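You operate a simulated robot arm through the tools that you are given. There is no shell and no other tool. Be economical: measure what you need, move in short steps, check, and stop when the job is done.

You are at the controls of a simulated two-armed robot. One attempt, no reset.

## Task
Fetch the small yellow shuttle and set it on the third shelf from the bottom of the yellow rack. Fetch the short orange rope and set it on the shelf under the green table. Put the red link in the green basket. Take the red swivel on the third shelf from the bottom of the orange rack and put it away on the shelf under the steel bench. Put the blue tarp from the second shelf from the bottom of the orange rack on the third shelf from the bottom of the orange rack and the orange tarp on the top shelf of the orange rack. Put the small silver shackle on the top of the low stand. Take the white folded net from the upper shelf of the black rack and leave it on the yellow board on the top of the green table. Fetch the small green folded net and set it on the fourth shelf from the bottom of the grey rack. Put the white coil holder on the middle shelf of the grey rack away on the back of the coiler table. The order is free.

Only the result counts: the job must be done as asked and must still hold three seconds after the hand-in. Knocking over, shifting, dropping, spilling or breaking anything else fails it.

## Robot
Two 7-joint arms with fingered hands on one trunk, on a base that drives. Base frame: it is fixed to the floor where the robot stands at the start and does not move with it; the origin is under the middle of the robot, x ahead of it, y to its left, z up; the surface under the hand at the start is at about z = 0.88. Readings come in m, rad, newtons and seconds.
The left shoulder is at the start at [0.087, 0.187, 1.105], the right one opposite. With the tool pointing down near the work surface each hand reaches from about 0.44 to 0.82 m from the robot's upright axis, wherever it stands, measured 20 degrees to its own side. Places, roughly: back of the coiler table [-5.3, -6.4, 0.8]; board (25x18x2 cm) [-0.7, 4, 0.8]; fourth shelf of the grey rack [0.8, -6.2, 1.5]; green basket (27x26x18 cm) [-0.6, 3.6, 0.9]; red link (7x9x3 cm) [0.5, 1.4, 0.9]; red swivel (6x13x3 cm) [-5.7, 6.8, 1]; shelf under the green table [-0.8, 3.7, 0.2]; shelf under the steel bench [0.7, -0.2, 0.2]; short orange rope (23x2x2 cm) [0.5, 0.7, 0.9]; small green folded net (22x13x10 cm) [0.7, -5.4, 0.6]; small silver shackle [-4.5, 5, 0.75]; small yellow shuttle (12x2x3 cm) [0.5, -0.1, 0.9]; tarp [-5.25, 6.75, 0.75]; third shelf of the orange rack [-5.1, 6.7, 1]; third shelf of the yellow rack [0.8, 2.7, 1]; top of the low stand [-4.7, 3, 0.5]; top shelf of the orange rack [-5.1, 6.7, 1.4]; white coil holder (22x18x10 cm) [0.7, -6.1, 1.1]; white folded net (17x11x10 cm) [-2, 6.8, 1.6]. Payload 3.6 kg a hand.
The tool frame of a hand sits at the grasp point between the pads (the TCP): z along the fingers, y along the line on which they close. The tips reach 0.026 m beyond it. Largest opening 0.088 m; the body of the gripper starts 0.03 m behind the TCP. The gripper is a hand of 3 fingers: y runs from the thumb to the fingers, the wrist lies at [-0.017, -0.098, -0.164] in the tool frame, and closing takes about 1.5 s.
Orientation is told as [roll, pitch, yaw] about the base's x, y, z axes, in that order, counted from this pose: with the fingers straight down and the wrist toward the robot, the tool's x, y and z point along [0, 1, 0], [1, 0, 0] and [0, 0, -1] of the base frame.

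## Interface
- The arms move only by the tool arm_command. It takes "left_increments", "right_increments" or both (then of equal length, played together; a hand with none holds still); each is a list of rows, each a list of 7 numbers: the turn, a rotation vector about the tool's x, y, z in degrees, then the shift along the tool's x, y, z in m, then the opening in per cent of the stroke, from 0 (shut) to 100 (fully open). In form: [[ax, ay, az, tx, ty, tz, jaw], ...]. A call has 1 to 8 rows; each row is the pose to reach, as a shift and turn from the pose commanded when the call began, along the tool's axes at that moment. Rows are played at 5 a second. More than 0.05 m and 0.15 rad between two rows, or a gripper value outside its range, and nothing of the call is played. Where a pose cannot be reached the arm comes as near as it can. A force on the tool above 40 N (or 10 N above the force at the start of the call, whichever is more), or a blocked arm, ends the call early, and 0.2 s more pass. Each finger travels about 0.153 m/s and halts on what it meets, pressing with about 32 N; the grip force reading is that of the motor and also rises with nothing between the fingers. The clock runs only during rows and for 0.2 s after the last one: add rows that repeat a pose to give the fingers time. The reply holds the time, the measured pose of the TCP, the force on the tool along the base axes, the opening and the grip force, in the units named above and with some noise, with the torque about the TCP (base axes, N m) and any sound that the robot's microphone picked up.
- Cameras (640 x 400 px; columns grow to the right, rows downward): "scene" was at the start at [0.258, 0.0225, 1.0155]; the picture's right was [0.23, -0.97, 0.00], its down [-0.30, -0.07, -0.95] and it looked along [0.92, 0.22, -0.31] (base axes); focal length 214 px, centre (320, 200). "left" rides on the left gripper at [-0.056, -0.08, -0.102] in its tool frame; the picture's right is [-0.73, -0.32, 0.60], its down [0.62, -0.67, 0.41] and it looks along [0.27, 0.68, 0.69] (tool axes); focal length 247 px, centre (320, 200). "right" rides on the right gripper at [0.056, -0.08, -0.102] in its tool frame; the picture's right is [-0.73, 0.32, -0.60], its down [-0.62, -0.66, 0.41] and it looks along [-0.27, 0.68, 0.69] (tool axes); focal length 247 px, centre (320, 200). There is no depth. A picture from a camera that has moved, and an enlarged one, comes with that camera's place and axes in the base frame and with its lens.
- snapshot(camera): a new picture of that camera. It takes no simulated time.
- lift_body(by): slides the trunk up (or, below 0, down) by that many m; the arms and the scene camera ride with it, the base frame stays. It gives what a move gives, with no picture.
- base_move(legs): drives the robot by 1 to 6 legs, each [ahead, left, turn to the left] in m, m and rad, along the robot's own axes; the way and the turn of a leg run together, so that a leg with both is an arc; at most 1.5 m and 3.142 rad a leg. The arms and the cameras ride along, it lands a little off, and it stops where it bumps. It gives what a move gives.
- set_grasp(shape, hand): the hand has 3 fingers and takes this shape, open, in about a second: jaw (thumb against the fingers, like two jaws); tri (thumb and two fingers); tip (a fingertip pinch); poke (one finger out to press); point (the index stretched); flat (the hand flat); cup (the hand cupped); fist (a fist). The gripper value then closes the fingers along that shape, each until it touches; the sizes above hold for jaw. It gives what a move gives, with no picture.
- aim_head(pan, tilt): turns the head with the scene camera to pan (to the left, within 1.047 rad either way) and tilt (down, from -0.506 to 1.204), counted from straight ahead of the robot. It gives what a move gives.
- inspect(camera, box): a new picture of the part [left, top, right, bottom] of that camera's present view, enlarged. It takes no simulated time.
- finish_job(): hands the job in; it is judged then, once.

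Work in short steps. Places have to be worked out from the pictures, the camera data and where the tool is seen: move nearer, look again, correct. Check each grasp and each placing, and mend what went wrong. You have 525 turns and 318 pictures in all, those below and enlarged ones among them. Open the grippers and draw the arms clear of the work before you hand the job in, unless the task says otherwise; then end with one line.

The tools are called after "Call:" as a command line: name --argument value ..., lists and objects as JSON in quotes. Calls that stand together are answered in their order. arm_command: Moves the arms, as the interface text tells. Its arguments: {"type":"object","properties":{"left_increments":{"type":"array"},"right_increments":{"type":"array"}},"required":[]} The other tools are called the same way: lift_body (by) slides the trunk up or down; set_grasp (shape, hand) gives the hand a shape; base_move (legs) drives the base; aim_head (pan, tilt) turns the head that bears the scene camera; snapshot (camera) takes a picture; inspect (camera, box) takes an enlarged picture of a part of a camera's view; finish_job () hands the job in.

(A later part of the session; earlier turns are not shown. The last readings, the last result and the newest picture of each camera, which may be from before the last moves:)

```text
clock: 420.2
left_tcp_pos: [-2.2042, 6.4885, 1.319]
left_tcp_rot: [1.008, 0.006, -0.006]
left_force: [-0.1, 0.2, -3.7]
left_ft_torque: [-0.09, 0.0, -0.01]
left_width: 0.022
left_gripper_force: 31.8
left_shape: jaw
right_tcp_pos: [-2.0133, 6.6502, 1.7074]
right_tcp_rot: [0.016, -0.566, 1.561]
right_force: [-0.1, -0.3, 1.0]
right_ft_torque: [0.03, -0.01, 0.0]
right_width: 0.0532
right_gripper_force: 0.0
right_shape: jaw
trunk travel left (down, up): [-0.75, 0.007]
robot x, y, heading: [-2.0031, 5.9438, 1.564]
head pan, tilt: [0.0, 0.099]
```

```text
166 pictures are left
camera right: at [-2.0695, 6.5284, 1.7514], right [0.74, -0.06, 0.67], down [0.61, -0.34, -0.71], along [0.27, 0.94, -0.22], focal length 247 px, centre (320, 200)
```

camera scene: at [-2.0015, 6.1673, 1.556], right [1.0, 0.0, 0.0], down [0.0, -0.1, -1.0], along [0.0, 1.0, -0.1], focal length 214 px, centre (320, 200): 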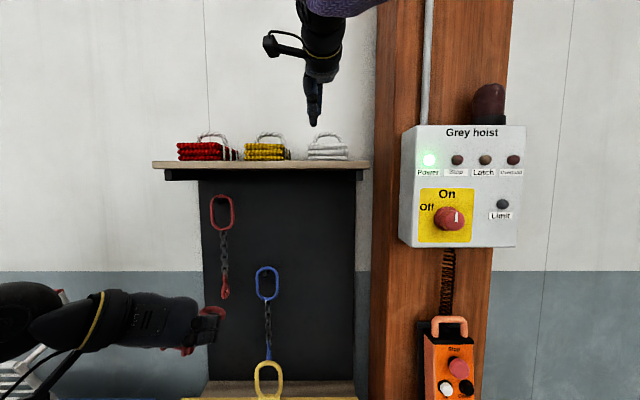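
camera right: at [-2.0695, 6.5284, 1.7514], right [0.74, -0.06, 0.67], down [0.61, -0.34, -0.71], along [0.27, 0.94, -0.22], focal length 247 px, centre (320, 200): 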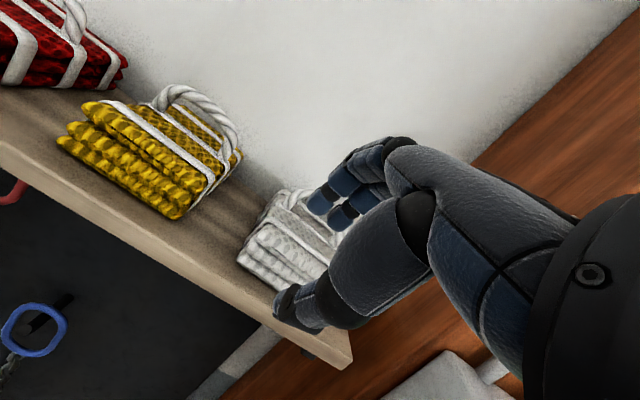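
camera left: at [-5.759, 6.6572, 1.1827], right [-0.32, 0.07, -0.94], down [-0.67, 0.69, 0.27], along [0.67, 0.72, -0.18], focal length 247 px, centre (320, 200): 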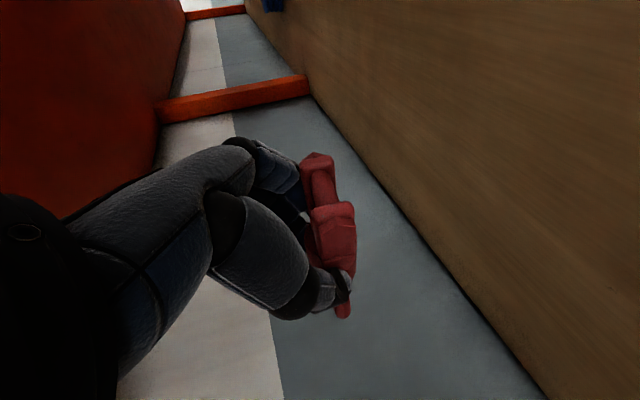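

The net's front is at y≈6.74 and the handle at about (-1.975, 6.83). I'll drive 8 cm closer and extend above the handle.

Call:
base_move --legs '[[0.08, 0, 0]]'

Call:
arm_command --right_increments '[[0, 0, 0, -0.015, 0.015, -0.02, 60], [0, 0, 0, -0.03, 0.04, -0.01, 60], [0, 0, 0, -0.038, 0.07, 0.01, 60], [0, 0, 0, -0.038, 0.07, 0.01, 60]]'

Call:
snapshot --camera "right"

Call:
inspect --camera "scene" --box '[230, 70, 400, 190]'

```text
clock: 421.3
left_tcp_pos: [-2.2043, 6.5668, 1.3173]
left_tcp_rot: [1.006, 0.003, -0.004]
left_force: [0.6, -0.8, -4.6]
left_ft_torque: [-0.08, -0.01, 0.0]
left_width: 0.0224
left_gripper_force: 32.1
left_shape: jaw
right_tcp_pos: [-2.0161, 6.7279, 1.7077]
right_tcp_rot: [0.016, -0.568, 1.56]
right_force: [0.0, -0.3, 0.1]
right_ft_torque: [0.04, -0.04, 0.02]
right_width: 0.0532
right_gripper_force: 0.0
right_shape: jaw
trunk travel left (down, up): [-0.75, 0.007]
robot x, y, heading: [-2.0049, 6.0258, 1.562]
head pan, tilt: [0.0, 0.099]
```

```text
clock: 422.3
left_tcp_pos: [-2.2051, 6.5663, 1.3187]
left_tcp_rot: [1.007, 0.002, -0.003]
left_force: [0.0, -0.6, -4.7]
left_ft_torque: [-0.06, 0.01, 0.04]
left_width: 0.0222
left_gripper_force: 32.0
left_shape: jaw
right_tcp_pos: [-1.9709, 6.7432, 1.7221]
right_tcp_rot: [0.014, -0.569, 1.562]
right_force: [-0.7, -1.3, -0.6]
right_ft_torque: [0.02, -0.02, 0.02]
right_width: 0.0529
right_gripper_force: 0.1
right_shape: jaw
right hand out of reach, approached as far as the arm can: row 1, 2, 3, 4
trunk travel left (down, up): [-0.75, 0.007]
robot x, y, heading: [-2.0, 6.0226, 1.571]
head pan, tilt: [0.0, 0.099]
```

```text
165 pictures are left
camera right: at [-2.0254, 6.6222, 1.7672], right [0.74, -0.06, 0.67], down [0.61, -0.34, -0.71], along [0.27, 0.94, -0.22], focal length 247 px, centre (320, 200)
```

right: 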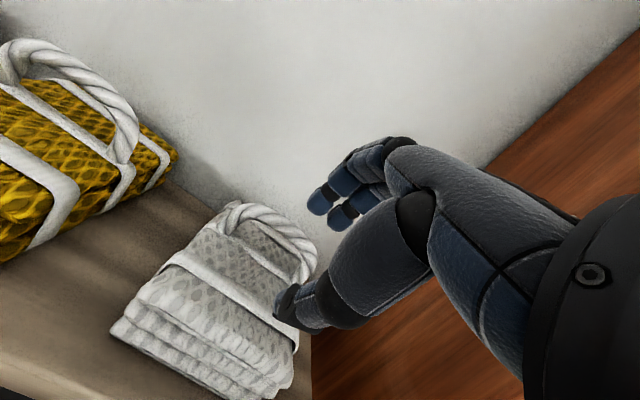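

```text
3.33 times, centred on (315, 130) of scene
camera zoom: at [-2.0027, 6.2455, 1.5563], right [1.0, 0.0, 0.0], down [0.0, -0.1, -1.0], along [0.0, 1.0, -0.1], focal length 715 px, centre (337, 433)
```

zoom: 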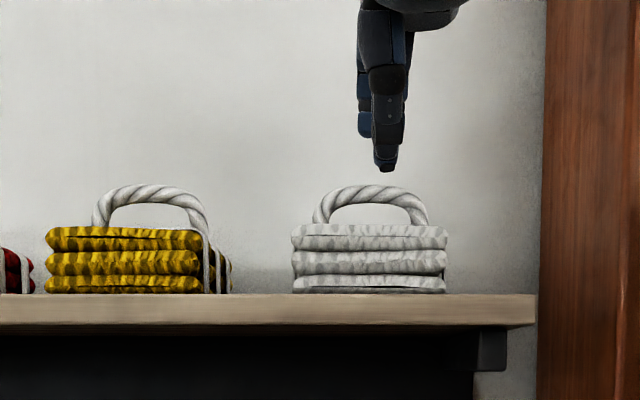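

The bar is at about (-1.978, 6.805, 1.68). I'll line up and approach along the finger axis.

Call:
arm_command --right_increments '[[0, 0, 0, 0.007, 0.03, 0.0085, 75], [0, 0, 0, 0.007, 0.03, 0.0085, 75], [0, 0, 0, 0.007, 0.03, 0.035, 75], [0, 0, 0, 0.007, 0.03, 0.0685, 75]]'

Call:
snapshot --camera "right"

Call:
inspect --camera "scene" --box '[230, 70, 400, 190]'

```text
clock: 423.3
left_tcp_pos: [-2.205, 6.5667, 1.3188]
left_tcp_rot: [1.01, 0.002, -0.005]
left_force: [0.3, -0.5, -3.8]
left_ft_torque: [-0.08, 0.0, 0.02]
left_width: 0.0223
left_gripper_force: 32.3
left_shape: jaw
right_tcp_pos: [-1.9642, 6.7532, 1.6908]
right_tcp_rot: [0.014, -0.572, 1.563]
right_force: [-1.3, -3.2, 10.0]
right_ft_torque: [-0.36, 0.01, -0.01]
right_width: 0.0646
right_gripper_force: 0.1
right_shape: jaw
right hand out of reach, approached as far as the arm can: row 1, 2, 3, 4
trunk travel left (down, up): [-0.75, 0.007]
robot x, y, heading: [-2.0018, 6.0284, 1.566]
head pan, tilt: [0.0, 0.099]
```

```text
163 pictures are left
camera right: at [-2.0193, 6.6333, 1.7353], right [0.74, -0.06, 0.67], down [0.61, -0.34, -0.71], along [0.27, 0.94, -0.21], focal length 247 px, centre (320, 200)
```

right: 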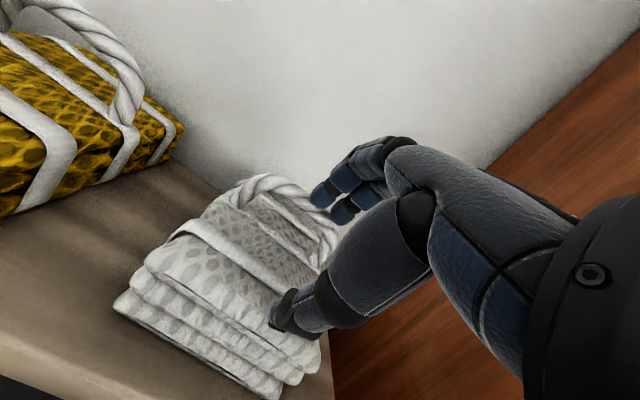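

```text
3.33 times, centred on (315, 130) of scene
camera zoom: at [-2.0027, 6.245, 1.5564], right [1.0, 0.0, 0.0], down [0.0, -0.1, -1.0], along [0.0, 1.0, -0.1], focal length 715 px, centre (337, 433)
```

zoom: 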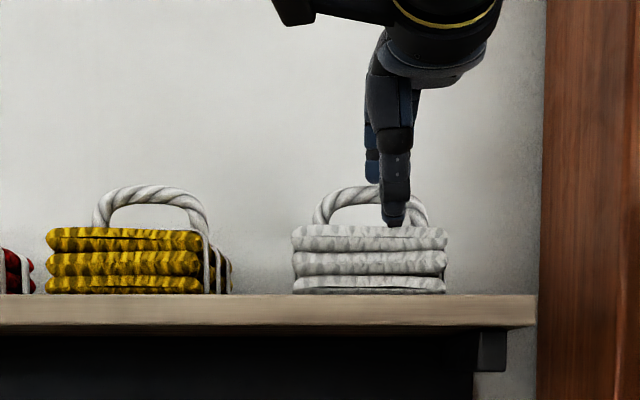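

The arm is at its reach limit and the thumb touches the net. I'll lift slightly, retract the left hand, and drive 6 cm closer.

Call:
arm_command --right_increments '[[0, 0, 0, 0, -0.005, -0.02, 75], [0, 0, 0, 0, -0.01, -0.045, 75]]' --left_increments '[[0, 0, 0, -0.02, 0, -0.034, 0], [0, 0, 0, -0.035, 0, -0.06, 0]]'

Call:
base_move --legs '[[0.06, 0.01, 0]]'

Call:
inspect --camera "scene" --box '[180, 40, 400, 220]'

Call:
snapshot --camera "right"

```text
clock: 423.9
left_tcp_pos: [-2.2056, 6.4976, 1.3206]
left_tcp_rot: [1.006, 0.002, -0.006]
left_force: [-0.3, -1.0, -4.5]
left_ft_torque: [-0.04, 0.01, 0.01]
left_width: 0.0221
left_gripper_force: 32.0
left_shape: jaw
right_tcp_pos: [-1.971, 6.7392, 1.7266]
right_tcp_rot: [0.013, -0.569, 1.562]
right_force: [0.2, 0.2, -0.6]
right_ft_torque: [0.01, -0.04, -0.01]
right_width: 0.0657
right_gripper_force: 0.1
right_shape: jaw
right hand out of reach, approached as far as the arm can: row 1, 2
trunk travel left (down, up): [-0.75, 0.007]
robot x, y, heading: [-2.0037, 6.0231, 1.563]
head pan, tilt: [0.0, 0.099]
```

```text
clock: 424.9
left_tcp_pos: [-2.2158, 6.5573, 1.3203]
left_tcp_rot: [1.007, 0.004, -0.005]
left_force: [-0.3, -0.5, -3.7]
left_ft_torque: [-0.08, -0.03, 0.06]
left_width: 0.0222
left_gripper_force: 32.5
left_shape: jaw
right_tcp_pos: [-1.9778, 6.7996, 1.73]
right_tcp_rot: [0.017, -0.57, 1.564]
right_force: [-0.3, -0.2, 0.0]
right_ft_torque: [0.01, 0.0, 0.01]
right_width: 0.066
right_gripper_force: 0.0
right_shape: jaw
trunk travel left (down, up): [-0.75, 0.007]
robot x, y, heading: [-2.0144, 6.0856, 1.574]
head pan, tilt: [0.0, 0.099]
```

```text
2.22 times, centred on (290, 130) of scene
camera zoom: at [-2.0114, 6.3052, 1.5565], right [1.0, 0.0, 0.0], down [0.0, -0.1, -1.0], along [0.0, 1.0, -0.1], focal length 477 px, centre (387, 356)
```

zoom: 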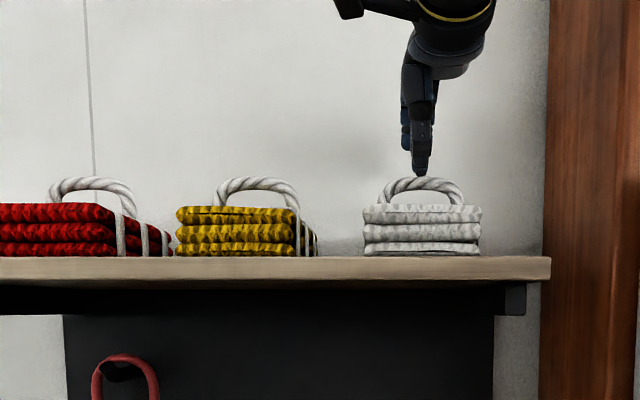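

```text
160 pictures are left
camera right: at [-2.0339, 6.678, 1.7733], right [0.74, -0.06, 0.67], down [0.61, -0.34, -0.71], along [0.27, 0.94, -0.22], focal length 247 px, centre (320, 200)
```

right: 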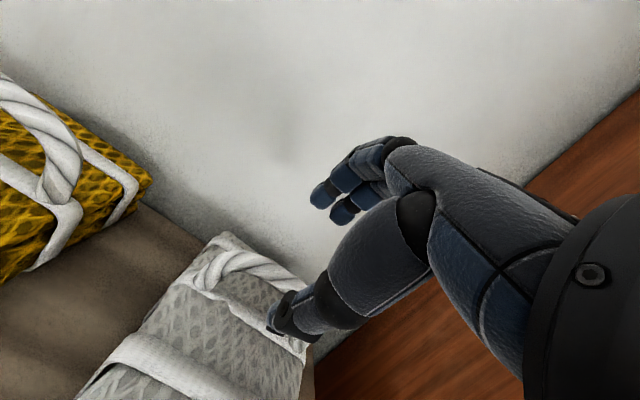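

I'll back up 3 cm, then approach diagonally so the thumb passes in front of the bar.

Call:
arm_command --right_increments '[[0, 0, 0, 0, -0.027, -0.017, 75], [0, 0, 0, 0, -0.027, -0.017, 75], [0, 0, 0, 0, -0.027, 0.015, 75], [0, 0, 0, 0, -0.027, 0.041, 75]]'

Call:
inspect --camera "scene" --box '[230, 70, 400, 190]'

Call:
snapshot --camera "right"

```text
clock: 425.9
left_tcp_pos: [-2.2152, 6.5535, 1.322]
left_tcp_rot: [1.011, 0.001, -0.006]
left_force: [-0.1, -0.7, -3.8]
left_ft_torque: [-0.05, 0.0, -0.01]
left_width: 0.0222
left_gripper_force: 32.1
left_shape: jaw
right_tcp_pos: [-1.9858, 6.8061, 1.6887]
right_tcp_rot: [0.014, -0.578, 1.565]
right_force: [-0.7, -0.8, 17.0]
right_ft_torque: [-0.22, 0.1, 0.0]
right_width: 0.0574
right_gripper_force: 0.0
right_shape: jaw
right hand out of reach, approached as far as the arm can: row 1, 2, 3, 4
trunk travel left (down, up): [-0.75, 0.007]
robot x, y, heading: [-2.016, 6.0841, 1.571]
head pan, tilt: [0.0, 0.099]
```

```text
3.33 times, centred on (315, 130) of scene
camera zoom: at [-2.012, 6.3002, 1.5573], right [1.0, 0.0, 0.0], down [0.0, -0.09, -1.0], along [0.0, 1.0, -0.09], focal length 715 px, centre (337, 433)
```

zoom: 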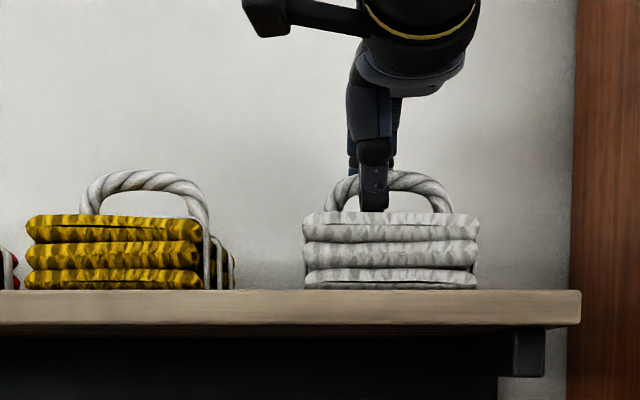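

```text
158 pictures are left
camera right: at [-2.0416, 6.6852, 1.731], right [0.74, -0.06, 0.67], down [0.62, -0.33, -0.71], along [0.26, 0.94, -0.21], focal length 247 px, centre (320, 200)
```

right: 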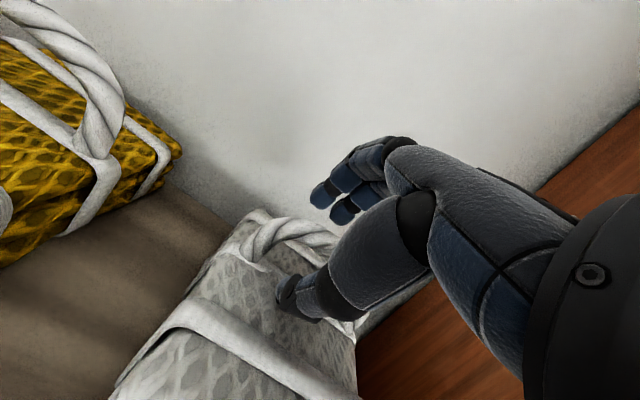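

The bar is now between thumb and fingers. I'll close and lift.

Call:
arm_command --right_increments '[[0, 0, 0, 0, 0, -0.006, 40], [0, 0, 0, 0, 0, -0.006, 0], [0, 0, 0, 0, 0, -0.006, 0], [0, 0, 0, 0, 0, -0.006, 0], [0, 0, 0, 0, 0.01, -0.025, 0], [0, 0, 0, 0, 0.02, -0.05, 0], [0, 0, 0, 0, 0.03, -0.075, 0]]'

Call:
inspect --camera "scene" --box '[230, 30, 400, 190]'

```text
clock: 427.5
left_tcp_pos: [-2.2167, 6.561, 1.3194]
left_tcp_rot: [1.006, 0.003, -0.005]
left_force: [-0.2, -0.1, -3.5]
left_ft_torque: [-0.07, 0.0, 0.0]
left_width: 0.0223
left_gripper_force: 31.8
left_shape: jaw
right_tcp_pos: [-1.9807, 6.7906, 1.7582]
right_tcp_rot: [0.013, -0.568, 1.563]
right_force: [-0.2, -1.2, -3.0]
right_ft_torque: [-0.01, 0.0, -0.01]
right_width: 0.003
right_gripper_force: 31.9
right_shape: jaw
right hand out of reach, approached as far as the arm can: row 6, 7
trunk travel left (down, up): [-0.75, 0.007]
robot x, y, heading: [-2.0104, 6.0841, 1.566]
head pan, tilt: [0.0, 0.099]
```

```text
2.50 times, centred on (315, 110) of scene
camera zoom: at [-2.0132, 6.3082, 1.5559], right [1.0, 0.0, 0.0], down [0.0, -0.1, -1.0], along [0.0, 1.0, -0.1], focal length 536 px, centre (332, 425)
```

zoom: 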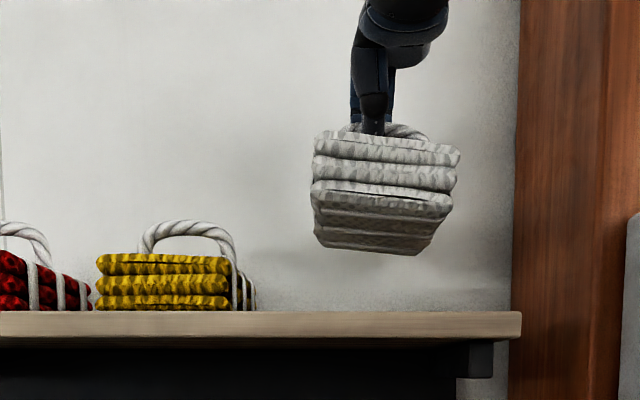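

The white net is held. I'll back out and lower the trunk for travel.

Call:
base_move --legs '[[-0.45, 0, 0]]'

Call:
lift_body --by -0.3

Call:
snapshot --camera "scene"

```text
clock: 430.2
left_tcp_pos: [-2.2164, 6.1116, 1.3191]
left_tcp_rot: [1.002, 0.002, -0.006]
left_force: [0.2, 0.7, -5.2]
left_ft_torque: [-0.06, 0.0, 0.02]
left_width: 0.0223
left_gripper_force: 31.8
left_shape: jaw
right_tcp_pos: [-1.9779, 6.3429, 1.7562]
right_tcp_rot: [0.013, -0.566, 1.56]
right_force: [0.2, 0.0, -3.3]
right_ft_torque: [0.01, 0.0, -0.03]
right_width: 0.003
right_gripper_force: 32.0
right_shape: jaw
trunk travel left (down, up): [-0.75, 0.007]
robot x, y, heading: [-2.0128, 5.6349, 1.566]
head pan, tilt: [0.0, 0.099]
```

```text
clock: 433.2
left_tcp_pos: [-2.2154, 6.1091, 1.0186]
left_tcp_rot: [1.006, 0.001, -0.007]
left_force: [-0.3, -1.0, -4.7]
left_ft_torque: [-0.06, 0.0, 0.01]
left_width: 0.0222
left_gripper_force: 32.2
left_shape: jaw
right_tcp_pos: [-1.9781, 6.341, 1.4578]
right_tcp_rot: [0.014, -0.567, 1.562]
right_force: [0.2, 0.4, -5.6]
right_ft_torque: [0.01, 0.01, -0.01]
right_width: 0.0026
right_gripper_force: 31.4
right_shape: jaw
trunk travel left (down, up): [-0.45, 0.307]
robot x, y, heading: [-2.0131, 5.6355, 1.57]
head pan, tilt: [0.0, 0.099]
```

```text
156 pictures are left
camera scene: at [-2.0128, 5.8668, 1.2506], right [1.0, 0.0, 0.0], down [0.0, -0.1, -0.99], along [0.0, 0.99, -0.1], focal length 214 px, centre (320, 200)
```

scene: 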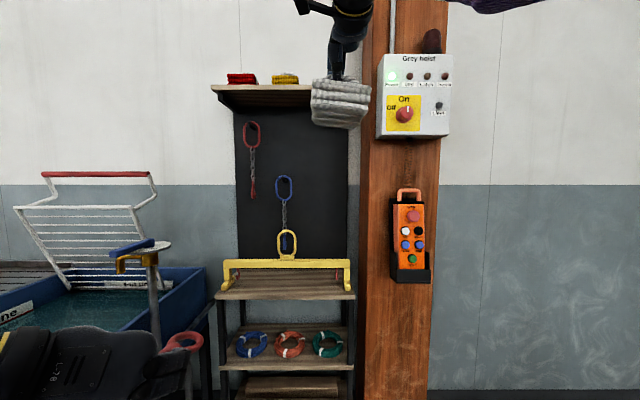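

I'll drive back south through the corridor, in reverse.

Call:
base_move --legs '[[0, -0.24, 0], [-1.4, 0, 0], [-1.0, 0, 0]]'

```text
clock: 446.5
left_tcp_pos: [-1.9955, 3.6732, 1.0194]
left_tcp_rot: [1.004, 0.002, 0.003]
left_force: [0.3, -0.5, -3.6]
left_ft_torque: [-0.06, 0.0, 0.0]
left_width: 0.0224
left_gripper_force: 31.7
left_shape: jaw
right_tcp_pos: [-1.7591, 3.9048, 1.4567]
right_tcp_rot: [0.014, -0.568, 1.571]
right_force: [0.0, -0.3, -4.2]
right_ft_torque: [0.0, 0.03, 0.02]
right_width: 0.0027
right_gripper_force: 32.1
right_shape: jaw
trunk travel left (down, up): [-0.45, 0.307]
robot x, y, heading: [-1.7891, 3.1968, 1.577]
head pan, tilt: [0.0, 0.099]
```

Call:
base_move --legs '[[-1.35, 0, -0.006], [0, -1.0, 0], [0, -0.92, 0], [1.0, 0, 0]]'

```text
clock: 467.4
left_tcp_pos: [-0.1063, 3.3415, 1.019]
left_tcp_rot: [1.004, 0.002, 0.028]
left_force: [-0.9, -0.3, -4.8]
left_ft_torque: [-0.07, -0.04, 0.01]
left_width: 0.0222
left_gripper_force: 32.2
left_shape: jaw
right_tcp_pos: [0.1246, 3.5817, 1.4565]
right_tcp_rot: [0.014, -0.566, 1.596]
right_force: [0.2, 0.1, -4.0]
right_ft_torque: [0.03, -0.01, 0.01]
right_width: 0.0029
right_gripper_force: 32.2
right_shape: jaw
trunk travel left (down, up): [-0.45, 0.307]
robot x, y, heading: [0.1138, 2.8712, 1.609]
head pan, tilt: [0.0, 0.099]
```

I'll raise the left hand for clearance over the basket, then drive beside the board and turn west.

Call:
arm_command --left_increments '[[0, 0, 0, 0.042, 0, -0.027, 0], [0, 0, 0, 0.084, 0, -0.053, 0], [0, 0, 0, 0.127, 0, -0.08, 0], [0, 0, 0, 0.169, 0, -0.107, 0]]'

Call:
base_move --legs '[[0.5, 0, 0], [0.5, -0.02, 0], [0, 0, 1.53]]'

Call:
aim_head --pan 0 --tilt 0.5

Call:
snapshot --camera "scene"

```text
refused: row 3 steps farther than a row can; nothing moved
```

```text
clock: 476.5
left_tcp_pos: [-0.3728, 3.6642, 1.0185]
left_tcp_rot: [1.002, 0.001, 1.555]
left_force: [-0.5, 0.6, -3.9]
left_ft_torque: [-0.02, -0.09, -0.01]
left_width: 0.0222
left_gripper_force: 31.7
left_shape: jaw
right_tcp_pos: [-0.6017, 3.9045, 1.4563]
right_tcp_rot: [0.014, -0.566, 3.121]
right_force: [-0.3, -1.3, -4.4]
right_ft_torque: [-0.06, 0.03, 0.0]
right_width: 0.0031
right_gripper_force: 31.9
right_shape: jaw
trunk travel left (down, up): [-0.45, 0.307]
robot x, y, heading: [0.1022, 3.855, 3.125]
head pan, tilt: [0.0, 0.099]
```

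```text
clock: 477.4
left_tcp_pos: [-0.3726, 3.6646, 1.0187]
left_tcp_rot: [1.003, 0.004, 1.556]
left_force: [0.1, 0.0, -3.9]
left_ft_torque: [-0.01, -0.07, 0.01]
left_width: 0.0222
left_gripper_force: 32.3
left_shape: jaw
right_tcp_pos: [-0.6029, 3.9048, 1.4568]
right_tcp_rot: [0.014, -0.565, 3.121]
right_force: [0.8, 0.3, -3.3]
right_ft_torque: [-0.06, 0.04, 0.02]
right_width: 0.0027
right_gripper_force: 32.7
right_shape: jaw
trunk travel left (down, up): [-0.45, 0.307]
robot x, y, heading: [0.105, 3.8599, 3.13]
head pan, tilt: [0.0, 0.499]
```

```text
155 pictures are left
camera scene: at [-0.1251, 3.8653, 1.2135], right [0.01, 1.0, 0.0], down [0.48, -0.01, -0.88], along [-0.88, 0.01, -0.48], focal length 214 px, centre (320, 200)
```

scene: 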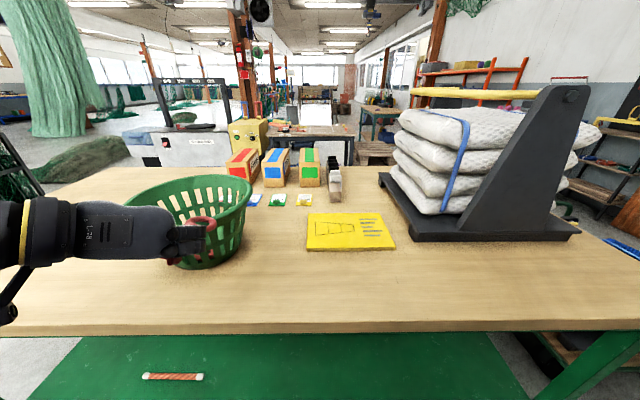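

The left hand is close to the basket, so I'll raise it straight up first.

Call:
arm_command --left_increments '[[0, 0, 0, 0.038, 0, -0.024, 0], [0, 0, 0, 0.076, 0, -0.048, 0], [0, 0, 0, 0.114, 0, -0.072, 0], [0, 0, 0, 0.152, 0, -0.096, 0]]'

Call:
arm_command --right_increments '[[0, 0, 0, -0.024, 0.013, 0.008, 0], [0, 0, 0, -0.048, 0.026, 0.017, 0], [0, 0, 0, -0.048, 0.003, 0.053, 0], [0, 0, 0, -0.048, -0.02, 0.089, 0], [0, 0, 0, -0.048, -0.043, 0.125, 0], [0, 0, 0, -0.048, -0.066, 0.161, 0], [0, 0, 0, -0.048, -0.089, 0.197, 0], [0, 0, 0, -0.048, -0.112, 0.233, 0]]'

Call:
snapshot --camera "scene"

```text
clock: 478.4
left_tcp_pos: [-0.3715, 3.6669, 1.1984]
left_tcp_rot: [1.001, 0.003, 1.553]
left_force: [-0.1, 0.2, -4.8]
left_ft_torque: [0.02, -0.08, -0.03]
left_width: 0.0219
left_gripper_force: 31.6
left_shape: jaw
right_tcp_pos: [-0.6023, 3.9061, 1.4578]
right_tcp_rot: [0.016, -0.565, 3.121]
right_force: [0.3, 0.8, -3.8]
right_ft_torque: [0.04, -0.02, -0.02]
right_width: 0.0028
right_gripper_force: 32.1
right_shape: jaw
trunk travel left (down, up): [-0.45, 0.307]
robot x, y, heading: [0.1058, 3.8638, 3.129]
head pan, tilt: [0.0, 0.499]
```

```text
clock: 480.2
left_tcp_pos: [-0.3727, 3.6675, 1.1979]
left_tcp_rot: [1.002, 0.005, 1.554]
left_force: [-0.3, 0.4, -4.8]
left_ft_torque: [0.04, -0.1, 0.01]
left_width: 0.0221
left_gripper_force: 32.0
left_shape: jaw
right_tcp_pos: [-0.6324, 3.9532, 1.1976]
right_tcp_rot: [0.014, -0.564, 3.122]
right_force: [1.5, 0.6, -2.3]
right_ft_torque: [-0.01, 0.01, 0.03]
right_width: 0.0026
right_gripper_force: 32.1
right_shape: jaw
trunk travel left (down, up): [-0.45, 0.307]
robot x, y, heading: [0.1071, 3.8637, 3.126]
head pan, tilt: [0.0, 0.499]
```

```text
154 pictures are left
camera scene: at [-0.1254, 3.8654, 1.2133], right [0.01, 1.0, 0.0], down [0.48, -0.01, -0.88], along [-0.88, 0.01, -0.48], focal length 214 px, centre (320, 200)
```

scene: 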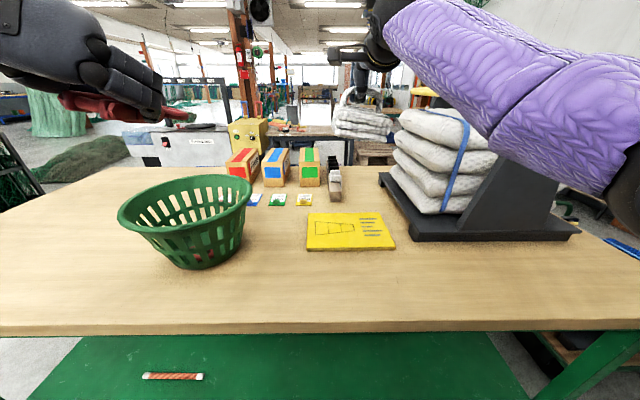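

I'll continue lowering towards the board.

Call:
arm_command --right_increments '[[0, 0, 0, 0, -0.023, 0.036, 0], [0, 0, 0, 0, -0.046, 0.072, 0], [0, 0, 0, 0, -0.069, 0.108, 0], [0, 0, 0, 0, -0.092, 0.145, 0], [0, 0, 0, 0, -0.102, 0.161, 0]]'

Call:
snapshot --camera "scene"

Call:
snapshot --camera "right"

```text
clock: 481.4
left_tcp_pos: [-0.3726, 3.6664, 1.1994]
left_tcp_rot: [1.005, 0.005, 1.555]
left_force: [-0.1, 0.6, -4.2]
left_ft_torque: [0.0, -0.05, -0.03]
left_width: 0.0219
left_gripper_force: 31.8
left_shape: jaw
right_tcp_pos: [-0.6321, 3.9471, 1.0096]
right_tcp_rot: [0.016, -0.566, 3.12]
right_force: [-0.1, 0.7, -3.9]
right_ft_torque: [0.01, 0.01, 0.02]
right_width: 0.0028
right_gripper_force: 32.2
right_shape: jaw
trunk travel left (down, up): [-0.45, 0.307]
robot x, y, heading: [0.1052, 3.8638, 3.127]
head pan, tilt: [0.0, 0.499]
```

```text
153 pictures are left
camera scene: at [-0.1252, 3.8653, 1.2134], right [0.01, 1.0, 0.0], down [0.48, -0.01, -0.88], along [-0.88, 0.01, -0.48], focal length 214 px, centre (320, 200)
```

scene: 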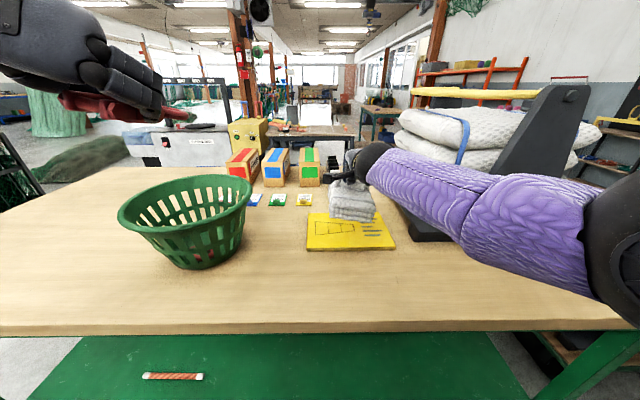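

```text
152 pictures are left
camera right: at [-0.51, 3.8914, 1.0541], right [0.06, 0.74, 0.67], down [0.35, 0.61, -0.71], along [-0.94, 0.28, -0.22], focal length 247 px, centre (320, 200)
```

right: 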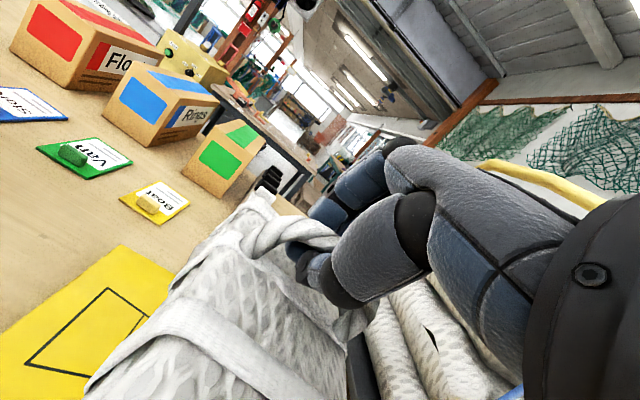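

Call:
arm_command --right_increments '[[0, 0, 0, 0, -0.011, 0.017, 0], [0, 0, 0, 0, -0.021, 0.034, 0], [0, 0, 0, 0, -0.027, 0.042, 0], [0, 0, 0, 0, -0.032, 0.0506, 0]]'

Call:
inspect --camera "scene" --box '[270, 130, 450, 270]'

```text
clock: 482.4
left_tcp_pos: [-0.3716, 3.6663, 1.1981]
left_tcp_rot: [1.004, 0.001, 1.555]
left_force: [0.4, 0.2, -3.8]
left_ft_torque: [0.02, -0.09, 0.02]
left_width: 0.022
left_gripper_force: 32.1
left_shape: jaw
right_tcp_pos: [-0.6202, 3.9578, 0.9607]
right_tcp_rot: [0.013, -0.568, 3.123]
right_force: [-1.1, -0.5, -3.8]
right_ft_torque: [-0.03, 0.01, 0.0]
right_width: 0.0028
right_gripper_force: 31.7
right_shape: jaw
right hand out of reach, approached as far as the arm can: row 2, 3, 4
trunk travel left (down, up): [-0.45, 0.307]
robot x, y, heading: [0.1038, 3.8619, 3.13]
head pan, tilt: [0.0, 0.499]
```

```text
2.86 times, centred on (360, 200) of scene
camera zoom: at [-0.1249, 3.8648, 1.2135], right [0.01, 1.0, 0.0], down [0.48, -0.01, -0.88], along [-0.88, 0.01, -0.48], focal length 613 px, centre (206, 200)
```

zoom: 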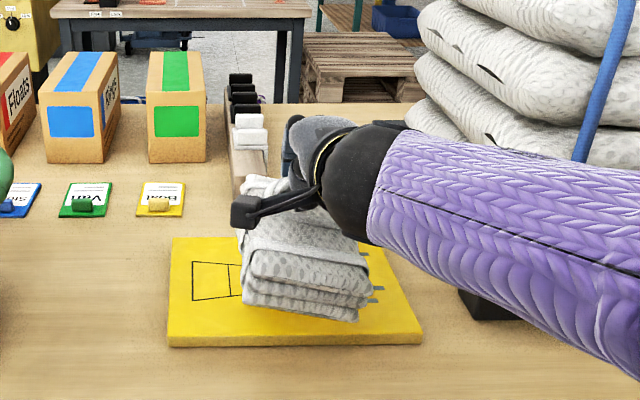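

The arm is near its reach limit, so I'll lower with the trunk instead.

Call:
lift_body --by -0.03

Call:
inspect --camera "scene" --box '[270, 130, 450, 270]'

```text
clock: 483.1
left_tcp_pos: [-0.3736, 3.6659, 1.1687]
left_tcp_rot: [1.005, 0.005, 1.555]
left_force: [1.2, 0.6, -4.0]
left_ft_torque: [0.02, -0.09, 0.0]
left_width: 0.0219
left_gripper_force: 32.3
left_shape: jaw
right_tcp_pos: [-0.62, 3.9581, 0.9301]
right_tcp_rot: [0.013, -0.567, 3.12]
right_force: [1.0, 0.0, -3.4]
right_ft_torque: [0.0, 0.02, -0.01]
right_width: 0.0027
right_gripper_force: 31.8
right_shape: jaw
trunk travel left (down, up): [-0.42, 0.337]
robot x, y, heading: [0.1035, 3.8632, 3.129]
head pan, tilt: [0.0, 0.499]
```

```text
2.86 times, centred on (360, 200) of scene
camera zoom: at [-0.1273, 3.8655, 1.182], right [0.01, 1.0, 0.0], down [0.48, -0.01, -0.88], along [-0.88, 0.01, -0.48], focal length 613 px, centre (206, 200)
```

zoom: 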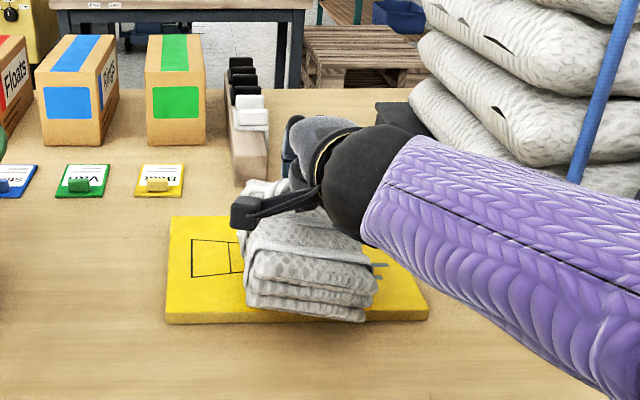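

I'll nudge forward 1.5 cm and lower a bit more.

Call:
base_move --legs '[[0.018, 0, 0]]'

Call:
lift_body --by -0.022

Call:
inspect --camera "scene" --box '[270, 130, 450, 270]'

```text
clock: 483.9
left_tcp_pos: [-0.3926, 3.6656, 1.1682]
left_tcp_rot: [1.002, 0.004, 1.552]
left_force: [-1.3, 0.7, -4.4]
left_ft_torque: [0.03, -0.09, 0.0]
left_width: 0.0221
left_gripper_force: 32.1
left_shape: jaw
right_tcp_pos: [-0.639, 3.9575, 0.9282]
right_tcp_rot: [0.015, -0.562, 3.121]
right_force: [-0.7, -0.3, -3.8]
right_ft_torque: [0.03, 0.03, 0.02]
right_width: 0.0024
right_gripper_force: 32.2
right_shape: jaw
trunk travel left (down, up): [-0.42, 0.337]
robot x, y, heading: [0.0921, 3.8618, 3.12]
head pan, tilt: [0.0, 0.499]
```

```text
clock: 484.6
left_tcp_pos: [-0.3899, 3.6669, 1.1465]
left_tcp_rot: [1.003, 0.003, 1.555]
left_force: [0.1, 1.0, -4.3]
left_ft_torque: [-0.02, -0.07, -0.02]
left_width: 0.0218
left_gripper_force: 32.0
left_shape: jaw
right_tcp_pos: [-0.6378, 3.9577, 0.9073]
right_tcp_rot: [0.014, -0.566, 3.12]
right_force: [0.5, 0.7, -3.5]
right_ft_torque: [-0.01, 0.03, 0.01]
right_width: 0.0024
right_gripper_force: 32.7
right_shape: jaw
trunk travel left (down, up): [-0.398, 0.359]
robot x, y, heading: [0.0849, 3.8633, 3.131]
head pan, tilt: [0.0, 0.499]
```

```text
2.86 times, centred on (360, 200) of scene
camera zoom: at [-0.147, 3.8658, 1.1587], right [0.01, 1.0, 0.0], down [0.48, -0.01, -0.88], along [-0.88, 0.01, -0.48], focal length 613 px, centre (206, 200)
```

zoom: 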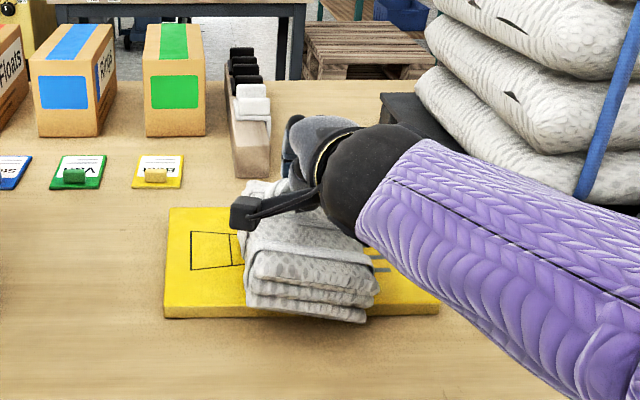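

Call:
base_move --legs '[[0.03, 0, 0]]'

Call:
lift_body --by -0.015

Call:
inspect --camera "scene" --box '[270, 130, 450, 270]'

```text
clock: 485.4
left_tcp_pos: [-0.4225, 3.6655, 1.1448]
left_tcp_rot: [1.001, 0.004, 1.553]
left_force: [-1.7, -0.1, -4.5]
left_ft_torque: [0.01, -0.09, -0.02]
left_width: 0.0219
left_gripper_force: 32.4
left_shape: jaw
right_tcp_pos: [-0.6704, 3.9605, 0.9048]
right_tcp_rot: [0.013, -0.564, 3.12]
right_force: [-1.1, -0.6, -3.5]
right_ft_torque: [0.03, -0.01, 0.0]
right_width: 0.0026
right_gripper_force: 32.0
right_shape: jaw
trunk travel left (down, up): [-0.398, 0.359]
robot x, y, heading: [0.0582, 3.8654, 3.128]
head pan, tilt: [0.0, 0.499]
```

```text
clock: 486.1
left_tcp_pos: [-0.4196, 3.6663, 1.1317]
left_tcp_rot: [1.003, 0.002, 1.555]
left_force: [0.2, -1.0, -3.9]
left_ft_torque: [-0.03, -0.08, 0.06]
left_width: 0.0221
left_gripper_force: 31.8
left_shape: jaw
right_tcp_pos: [-0.6668, 3.9589, 0.8934]
right_tcp_rot: [0.013, -0.566, 3.121]
right_force: [0.6, -0.1, -0.1]
right_ft_torque: [-0.02, -0.01, 0.01]
right_width: 0.0022
right_gripper_force: 31.5
right_shape: jaw
trunk travel left (down, up): [-0.383, 0.374]
robot x, y, heading: [0.0584, 3.8648, 3.129]
head pan, tilt: [0.0, 0.499]
```

```text
2.86 times, centred on (360, 200) of scene
camera zoom: at [-0.1784, 3.866, 1.1428], right [0.01, 1.0, 0.0], down [0.48, -0.01, -0.88], along [-0.88, 0.01, -0.48], focal length 613 px, centre (206, 200)
```

zoom: 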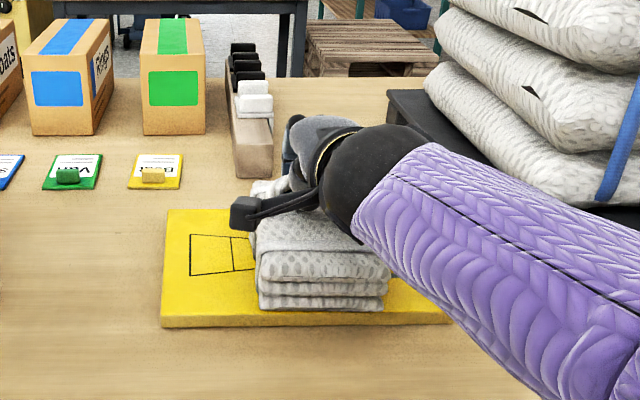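

The net rests on the board. I'll open and withdraw along the finger axis.

Call:
arm_command --right_increments '[[0, 0, 0, 0, 0, 0, 25], [0, 0, 0, 0, 0, 0, 45], [0, 0, 0, 0, 0, 0, 45], [0, 0, 0, 0, 0, -0.025, 45], [0, 0, 0, 0, 0, -0.06, 45], [0, 0, 0, 0, 0.01, -0.1, 45], [0, 0, 0, 0, 0.02, -0.14, 45]]'

Call:
inspect --camera "scene" --box '[250, 100, 480, 270]'

```text
clock: 487.7
left_tcp_pos: [-0.4213, 3.6655, 1.1313]
left_tcp_rot: [1.004, 0.003, 1.554]
left_force: [0.0, 0.1, -4.4]
left_ft_torque: [0.0, -0.06, 0.0]
left_width: 0.022
left_gripper_force: 32.1
left_shape: jaw
right_tcp_pos: [-0.6119, 3.9669, 1.0204]
right_tcp_rot: [-0.003, -0.567, 3.122]
right_force: [0.0, 0.6, -0.1]
right_ft_torque: [0.03, -0.01, 0.01]
right_width: 0.0394
right_gripper_force: 0.2
right_shape: jaw
trunk travel left (down, up): [-0.383, 0.374]
robot x, y, heading: [0.054, 3.8632, 3.129]
head pan, tilt: [0.0, 0.499]
```

```text
2.35 times, centred on (365, 185) of scene
camera zoom: at [-0.179, 3.8661, 1.1427], right [0.01, 1.0, 0.0], down [0.48, -0.01, -0.88], along [-0.88, 0.01, -0.48], focal length 505 px, centre (214, 235)
```

zoom: 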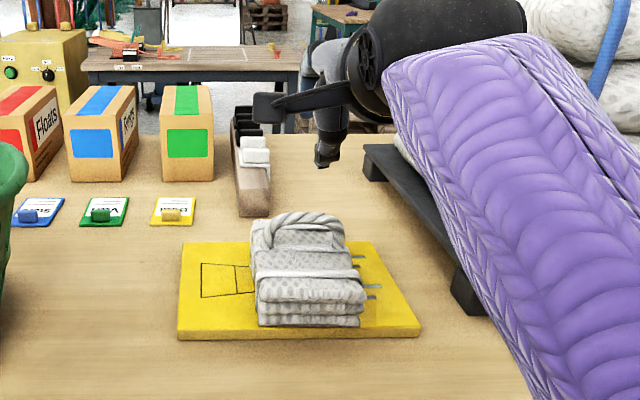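

The net is on the board. I'll raise, back off slightly, and strafe south out of the aisle.

Call:
lift_body --by 0.3

Call:
base_move --legs '[[-0.12, 0, 0.01], [0, 1.0, 0], [0, 0.95, 0]]'

Call:
aim_head --pan 0.8 --tilt 0.3

Call:
snapshot --camera "scene"

```text
clock: 490.7
left_tcp_pos: [-0.4208, 3.6659, 1.4305]
left_tcp_rot: [1.003, 0.004, 1.555]
left_force: [0.2, 0.4, -3.8]
left_ft_torque: [-0.01, -0.06, 0.0]
left_width: 0.022
left_gripper_force: 32.1
left_shape: jaw
right_tcp_pos: [-0.6108, 3.9689, 1.3195]
right_tcp_rot: [-0.001, -0.567, 3.118]
right_force: [0.1, 0.4, 0.2]
right_ft_torque: [0.01, 0.01, 0.04]
right_width: 0.0395
right_gripper_force: 0.1
right_shape: jaw
trunk travel left (down, up): [-0.683, 0.074]
robot x, y, heading: [0.0605, 3.8614, 3.13]
head pan, tilt: [0.0, 0.499]
```

```text
clock: 501.4
left_tcp_pos: [-0.2832, 1.6846, 1.4293]
left_tcp_rot: [1.003, 0.003, 1.574]
left_force: [-0.6, -0.6, -4.3]
left_ft_torque: [0.02, -0.04, -0.01]
left_width: 0.0221
left_gripper_force: 32.1
left_shape: jaw
right_tcp_pos: [-0.4795, 1.9819, 1.3221]
right_tcp_rot: [0.001, -0.57, 3.141]
right_force: [-0.3, 0.9, -0.1]
right_ft_torque: [-0.03, 0.03, 0.04]
right_width: 0.0395
right_gripper_force: 0.1
right_shape: jaw
trunk travel left (down, up): [-0.683, 0.074]
robot x, y, heading: [0.1933, 1.895, -3.136]
head pan, tilt: [0.0, 0.499]
```

```text
clock: 502.5
left_tcp_pos: [-0.2841, 1.6829, 1.4319]
left_tcp_rot: [1.003, 0.003, 1.573]
left_force: [0.4, -1.0, -4.3]
left_ft_torque: [-0.01, -0.06, 0.01]
left_width: 0.0221
left_gripper_force: 32.1
left_shape: jaw
right_tcp_pos: [-0.482, 1.983, 1.3224]
right_tcp_rot: [-0.001, -0.57, 3.141]
right_force: [0.1, -1.5, -1.1]
right_ft_torque: [-0.01, 0.01, 0.01]
right_width: 0.0392
right_gripper_force: 0.1
right_shape: jaw
trunk travel left (down, up): [-0.683, 0.074]
robot x, y, heading: [0.188, 1.8883, -3.135]
head pan, tilt: [0.799, 0.3]
```

```text
146 pictures are left
camera scene: at [-0.0045, 1.8225, 1.47], right [-0.72, 0.69, 0.0], down [0.21, 0.21, -0.96], along [-0.66, -0.69, -0.3], focal length 214 px, centre (320, 200)
```

scene: 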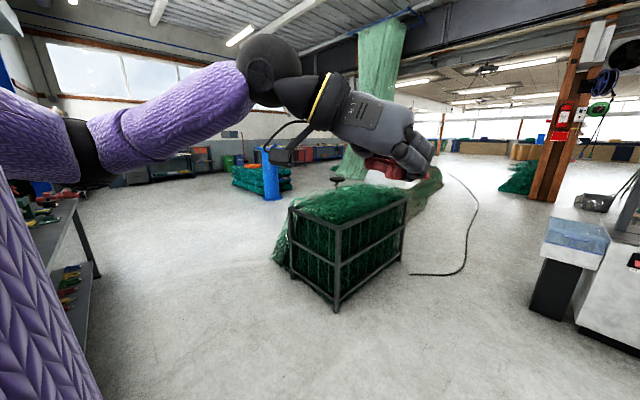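

There's a clear corridor between the bench and the net cage. I'll move west, turn to face east, and strafe south to the steel bench.

Call:
base_move --legs '[[0.68, 0, 0], [0, 0, 1.57], [0, 0, 1.565], [0, -1.0, 0], [0, -0.9, 0]]'

Call:
aim_head --pan 0 --tilt 0.7

Call:
snapshot --camera "scene"

```text
clock: 523.1
left_tcp_pos: [0.0099, 0.1795, 1.431]
left_tcp_rot: [1.004, 0.002, -1.569]
left_force: [-0.4, 0.1, -5.5]
left_ft_torque: [-0.04, 0.11, 0.0]
left_width: 0.0217
left_gripper_force: 32.4
left_shape: jaw
right_tcp_pos: [0.208, -0.1207, 1.3221]
right_tcp_rot: [-0.004, -0.569, -0.005]
right_force: [1.6, 0.0, 0.0]
right_ft_torque: [0.01, 0.02, -0.04]
right_width: 0.0395
right_gripper_force: 0.0
right_shape: jaw
trunk travel left (down, up): [-0.683, 0.074]
robot x, y, heading: [-0.4616, -0.0262, 0.003]
head pan, tilt: [0.799, 0.3]
```

```text
clock: 524.2
left_tcp_pos: [0.0092, 0.1786, 1.4317]
left_tcp_rot: [1.004, 0.004, -1.57]
left_force: [0.0, -0.9, -4.3]
left_ft_torque: [-0.03, 0.08, 0.01]
left_width: 0.0221
left_gripper_force: 32.0
left_shape: jaw
right_tcp_pos: [0.2073, -0.1215, 1.3226]
right_tcp_rot: [-0.002, -0.57, -0.004]
right_force: [-0.2, -1.0, -0.7]
right_ft_torque: [-0.03, 0.01, 0.0]
right_width: 0.0394
right_gripper_force: 0.0
right_shape: jaw
trunk travel left (down, up): [-0.683, 0.074]
robot x, y, heading: [-0.4638, -0.025, 0.01]
head pan, tilt: [0.0, 0.7]
```

```text
145 pictures are left
camera scene: at [-0.2474, -0.0245, 1.4339], right [0.01, -1.0, 0.0], down [-0.64, 0.0, -0.76], along [0.76, 0.0, -0.64], focal length 214 px, centre (320, 200)
```

scene: 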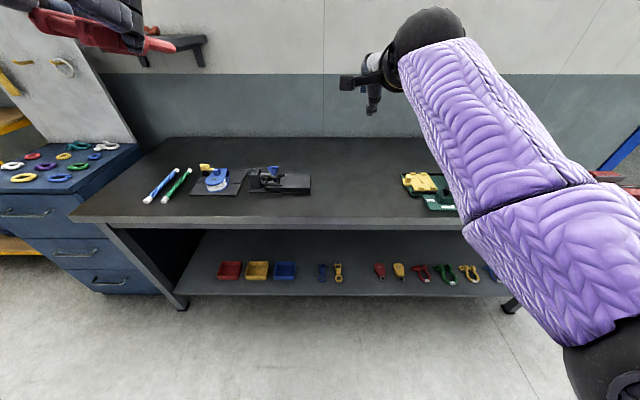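

The lower shelf has a gap between the yellow item (y≈-0.14) and the red one (y≈-0.41). I'll lower the trunk in steps while keeping the right hand high.

Call:
lift_body --by -0.33

Call:
arm_command --right_increments '[[3, 0, 0, 0, 0.005, -0.04, 40], [6, 0, 0, 0, 0.01, -0.08, 40], [9, 0, 0, 0, 0.015, -0.12, 40], [12, 0, 0, 0, 0.02, -0.16, 40], [15, 0, 0, 0, 0.025, -0.2, 40], [18, 0, 0, 0, 0.03, -0.24, 40], [20, 0, 0, 0, 0.035, -0.28, 40]]'

Call:
base_move --legs '[[0, -0.45, 0]]'

Call:
snapshot --camera "scene"

```text
clock: 527.5
left_tcp_pos: [0.0104, 0.1795, 1.1013]
left_tcp_rot: [1.003, 0.003, -1.569]
left_force: [-0.3, 0.4, -3.6]
left_ft_torque: [-0.06, 0.15, -0.01]
left_width: 0.0221
left_gripper_force: 32.0
left_shape: jaw
right_tcp_pos: [0.2151, -0.136, 1.0039]
right_tcp_rot: [-0.03, -0.595, -0.004]
right_force: [0.1, -0.4, 0.2]
right_ft_torque: [0.02, -0.03, -0.01]
right_width: 0.0394
right_gripper_force: 0.1
right_shape: jaw
trunk travel left (down, up): [-0.353, 0.404]
robot x, y, heading: [-0.4671, -0.0263, 0.006]
head pan, tilt: [0.0, 0.7]
```

```text
clock: 529.1
left_tcp_pos: [0.01, 0.1801, 1.1008]
left_tcp_rot: [1.002, 0.003, -1.57]
left_force: [-0.2, -0.3, -3.9]
left_ft_torque: [-0.04, 0.09, 0.02]
left_width: 0.0217
left_gripper_force: 31.8
left_shape: jaw
right_tcp_pos: [0.0916, -0.1194, 1.2435]
right_tcp_rot: [-0.001, -0.22, -0.004]
right_force: [0.7, -0.1, -0.1]
right_ft_torque: [0.01, -0.01, 0.02]
right_width: 0.0353
right_gripper_force: 0.1
right_shape: jaw
right hand out of reach, approached as far as the arm can: row 7
trunk travel left (down, up): [-0.353, 0.404]
robot x, y, heading: [-0.4635, -0.0258, 0.005]
head pan, tilt: [0.0, 0.7]
```

```text
clock: 531.8
left_tcp_pos: [0.0122, -0.2727, 1.1029]
left_tcp_rot: [1.004, 0.004, -1.567]
left_force: [-0.2, -1.0, -4.0]
left_ft_torque: [-0.01, 0.06, 0.0]
left_width: 0.0218
left_gripper_force: 31.8
left_shape: jaw
right_tcp_pos: [0.0947, -0.5714, 1.2437]
right_tcp_rot: [0.0, -0.223, -0.004]
right_force: [-0.2, 0.1, -0.2]
right_ft_torque: [0.04, -0.01, 0.02]
right_width: 0.0357
right_gripper_force: 0.2
right_shape: jaw
trunk travel left (down, up): [-0.353, 0.404]
robot x, y, heading: [-0.4596, -0.4779, 0.01]
head pan, tilt: [0.0, 0.7]
```

```text
144 pictures are left
camera scene: at [-0.226, -0.4765, 1.0928], right [0.01, -1.0, 0.0], down [-0.64, 0.0, -0.76], along [0.76, 0.01, -0.64], focal length 214 px, centre (320, 200)
```

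scene: 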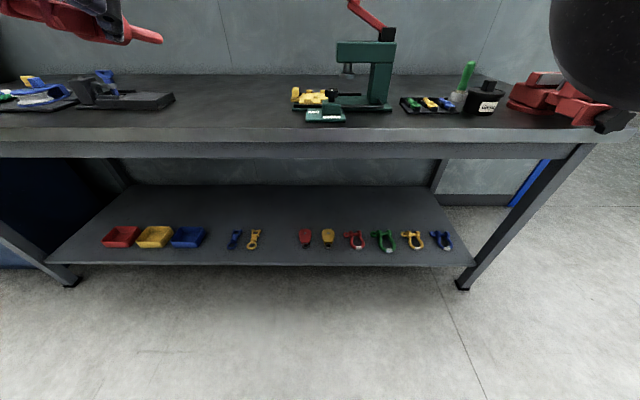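

The gap at y≈-0.26 is usable, but there's a press on the bench in front of the right hand. I'll swing the right hand out to the right side.

Call:
arm_command --right_increments '[[0, 0, 5, -0.04, -0.02, 0, 40], [0, 0, 10, -0.08, -0.04, 0, 40], [0, 0, 15, -0.12, -0.06, 0, 40], [0, 0, 20, -0.16, -0.08, 0, 40], [0, 0, 25, -0.2, -0.1, 0, 40], [0, 0, 30, -0.24, -0.12, 0, 40], [0, 0, 35, -0.28, -0.14, 0, 40], [0, 0, 40, -0.31, -0.16, 0, 40]]'

```text
clock: 533.6
left_tcp_pos: [0.0126, -0.2724, 1.1018]
left_tcp_rot: [1.003, 0.005, -1.567]
left_force: [-0.6, 0.4, -4.2]
left_ft_torque: [0.0, 0.08, -0.01]
left_width: 0.022
left_gripper_force: 32.3
left_shape: jaw
right_tcp_pos: [-0.0645, -0.881, 1.2105]
right_tcp_rot: [0.145, -0.17, -0.714]
right_force: [0.9, -0.8, -0.4]
right_ft_torque: [0.03, -0.05, -0.01]
right_width: 0.0354
right_gripper_force: 0.2
right_shape: jaw
right hand out of reach, approached as far as the arm can: row 1, 2, 3, 4, 5, 6
trunk travel left (down, up): [-0.353, 0.404]
robot x, y, heading: [-0.4604, -0.477, 0.003]
head pan, tilt: [0.0, 0.7]
```

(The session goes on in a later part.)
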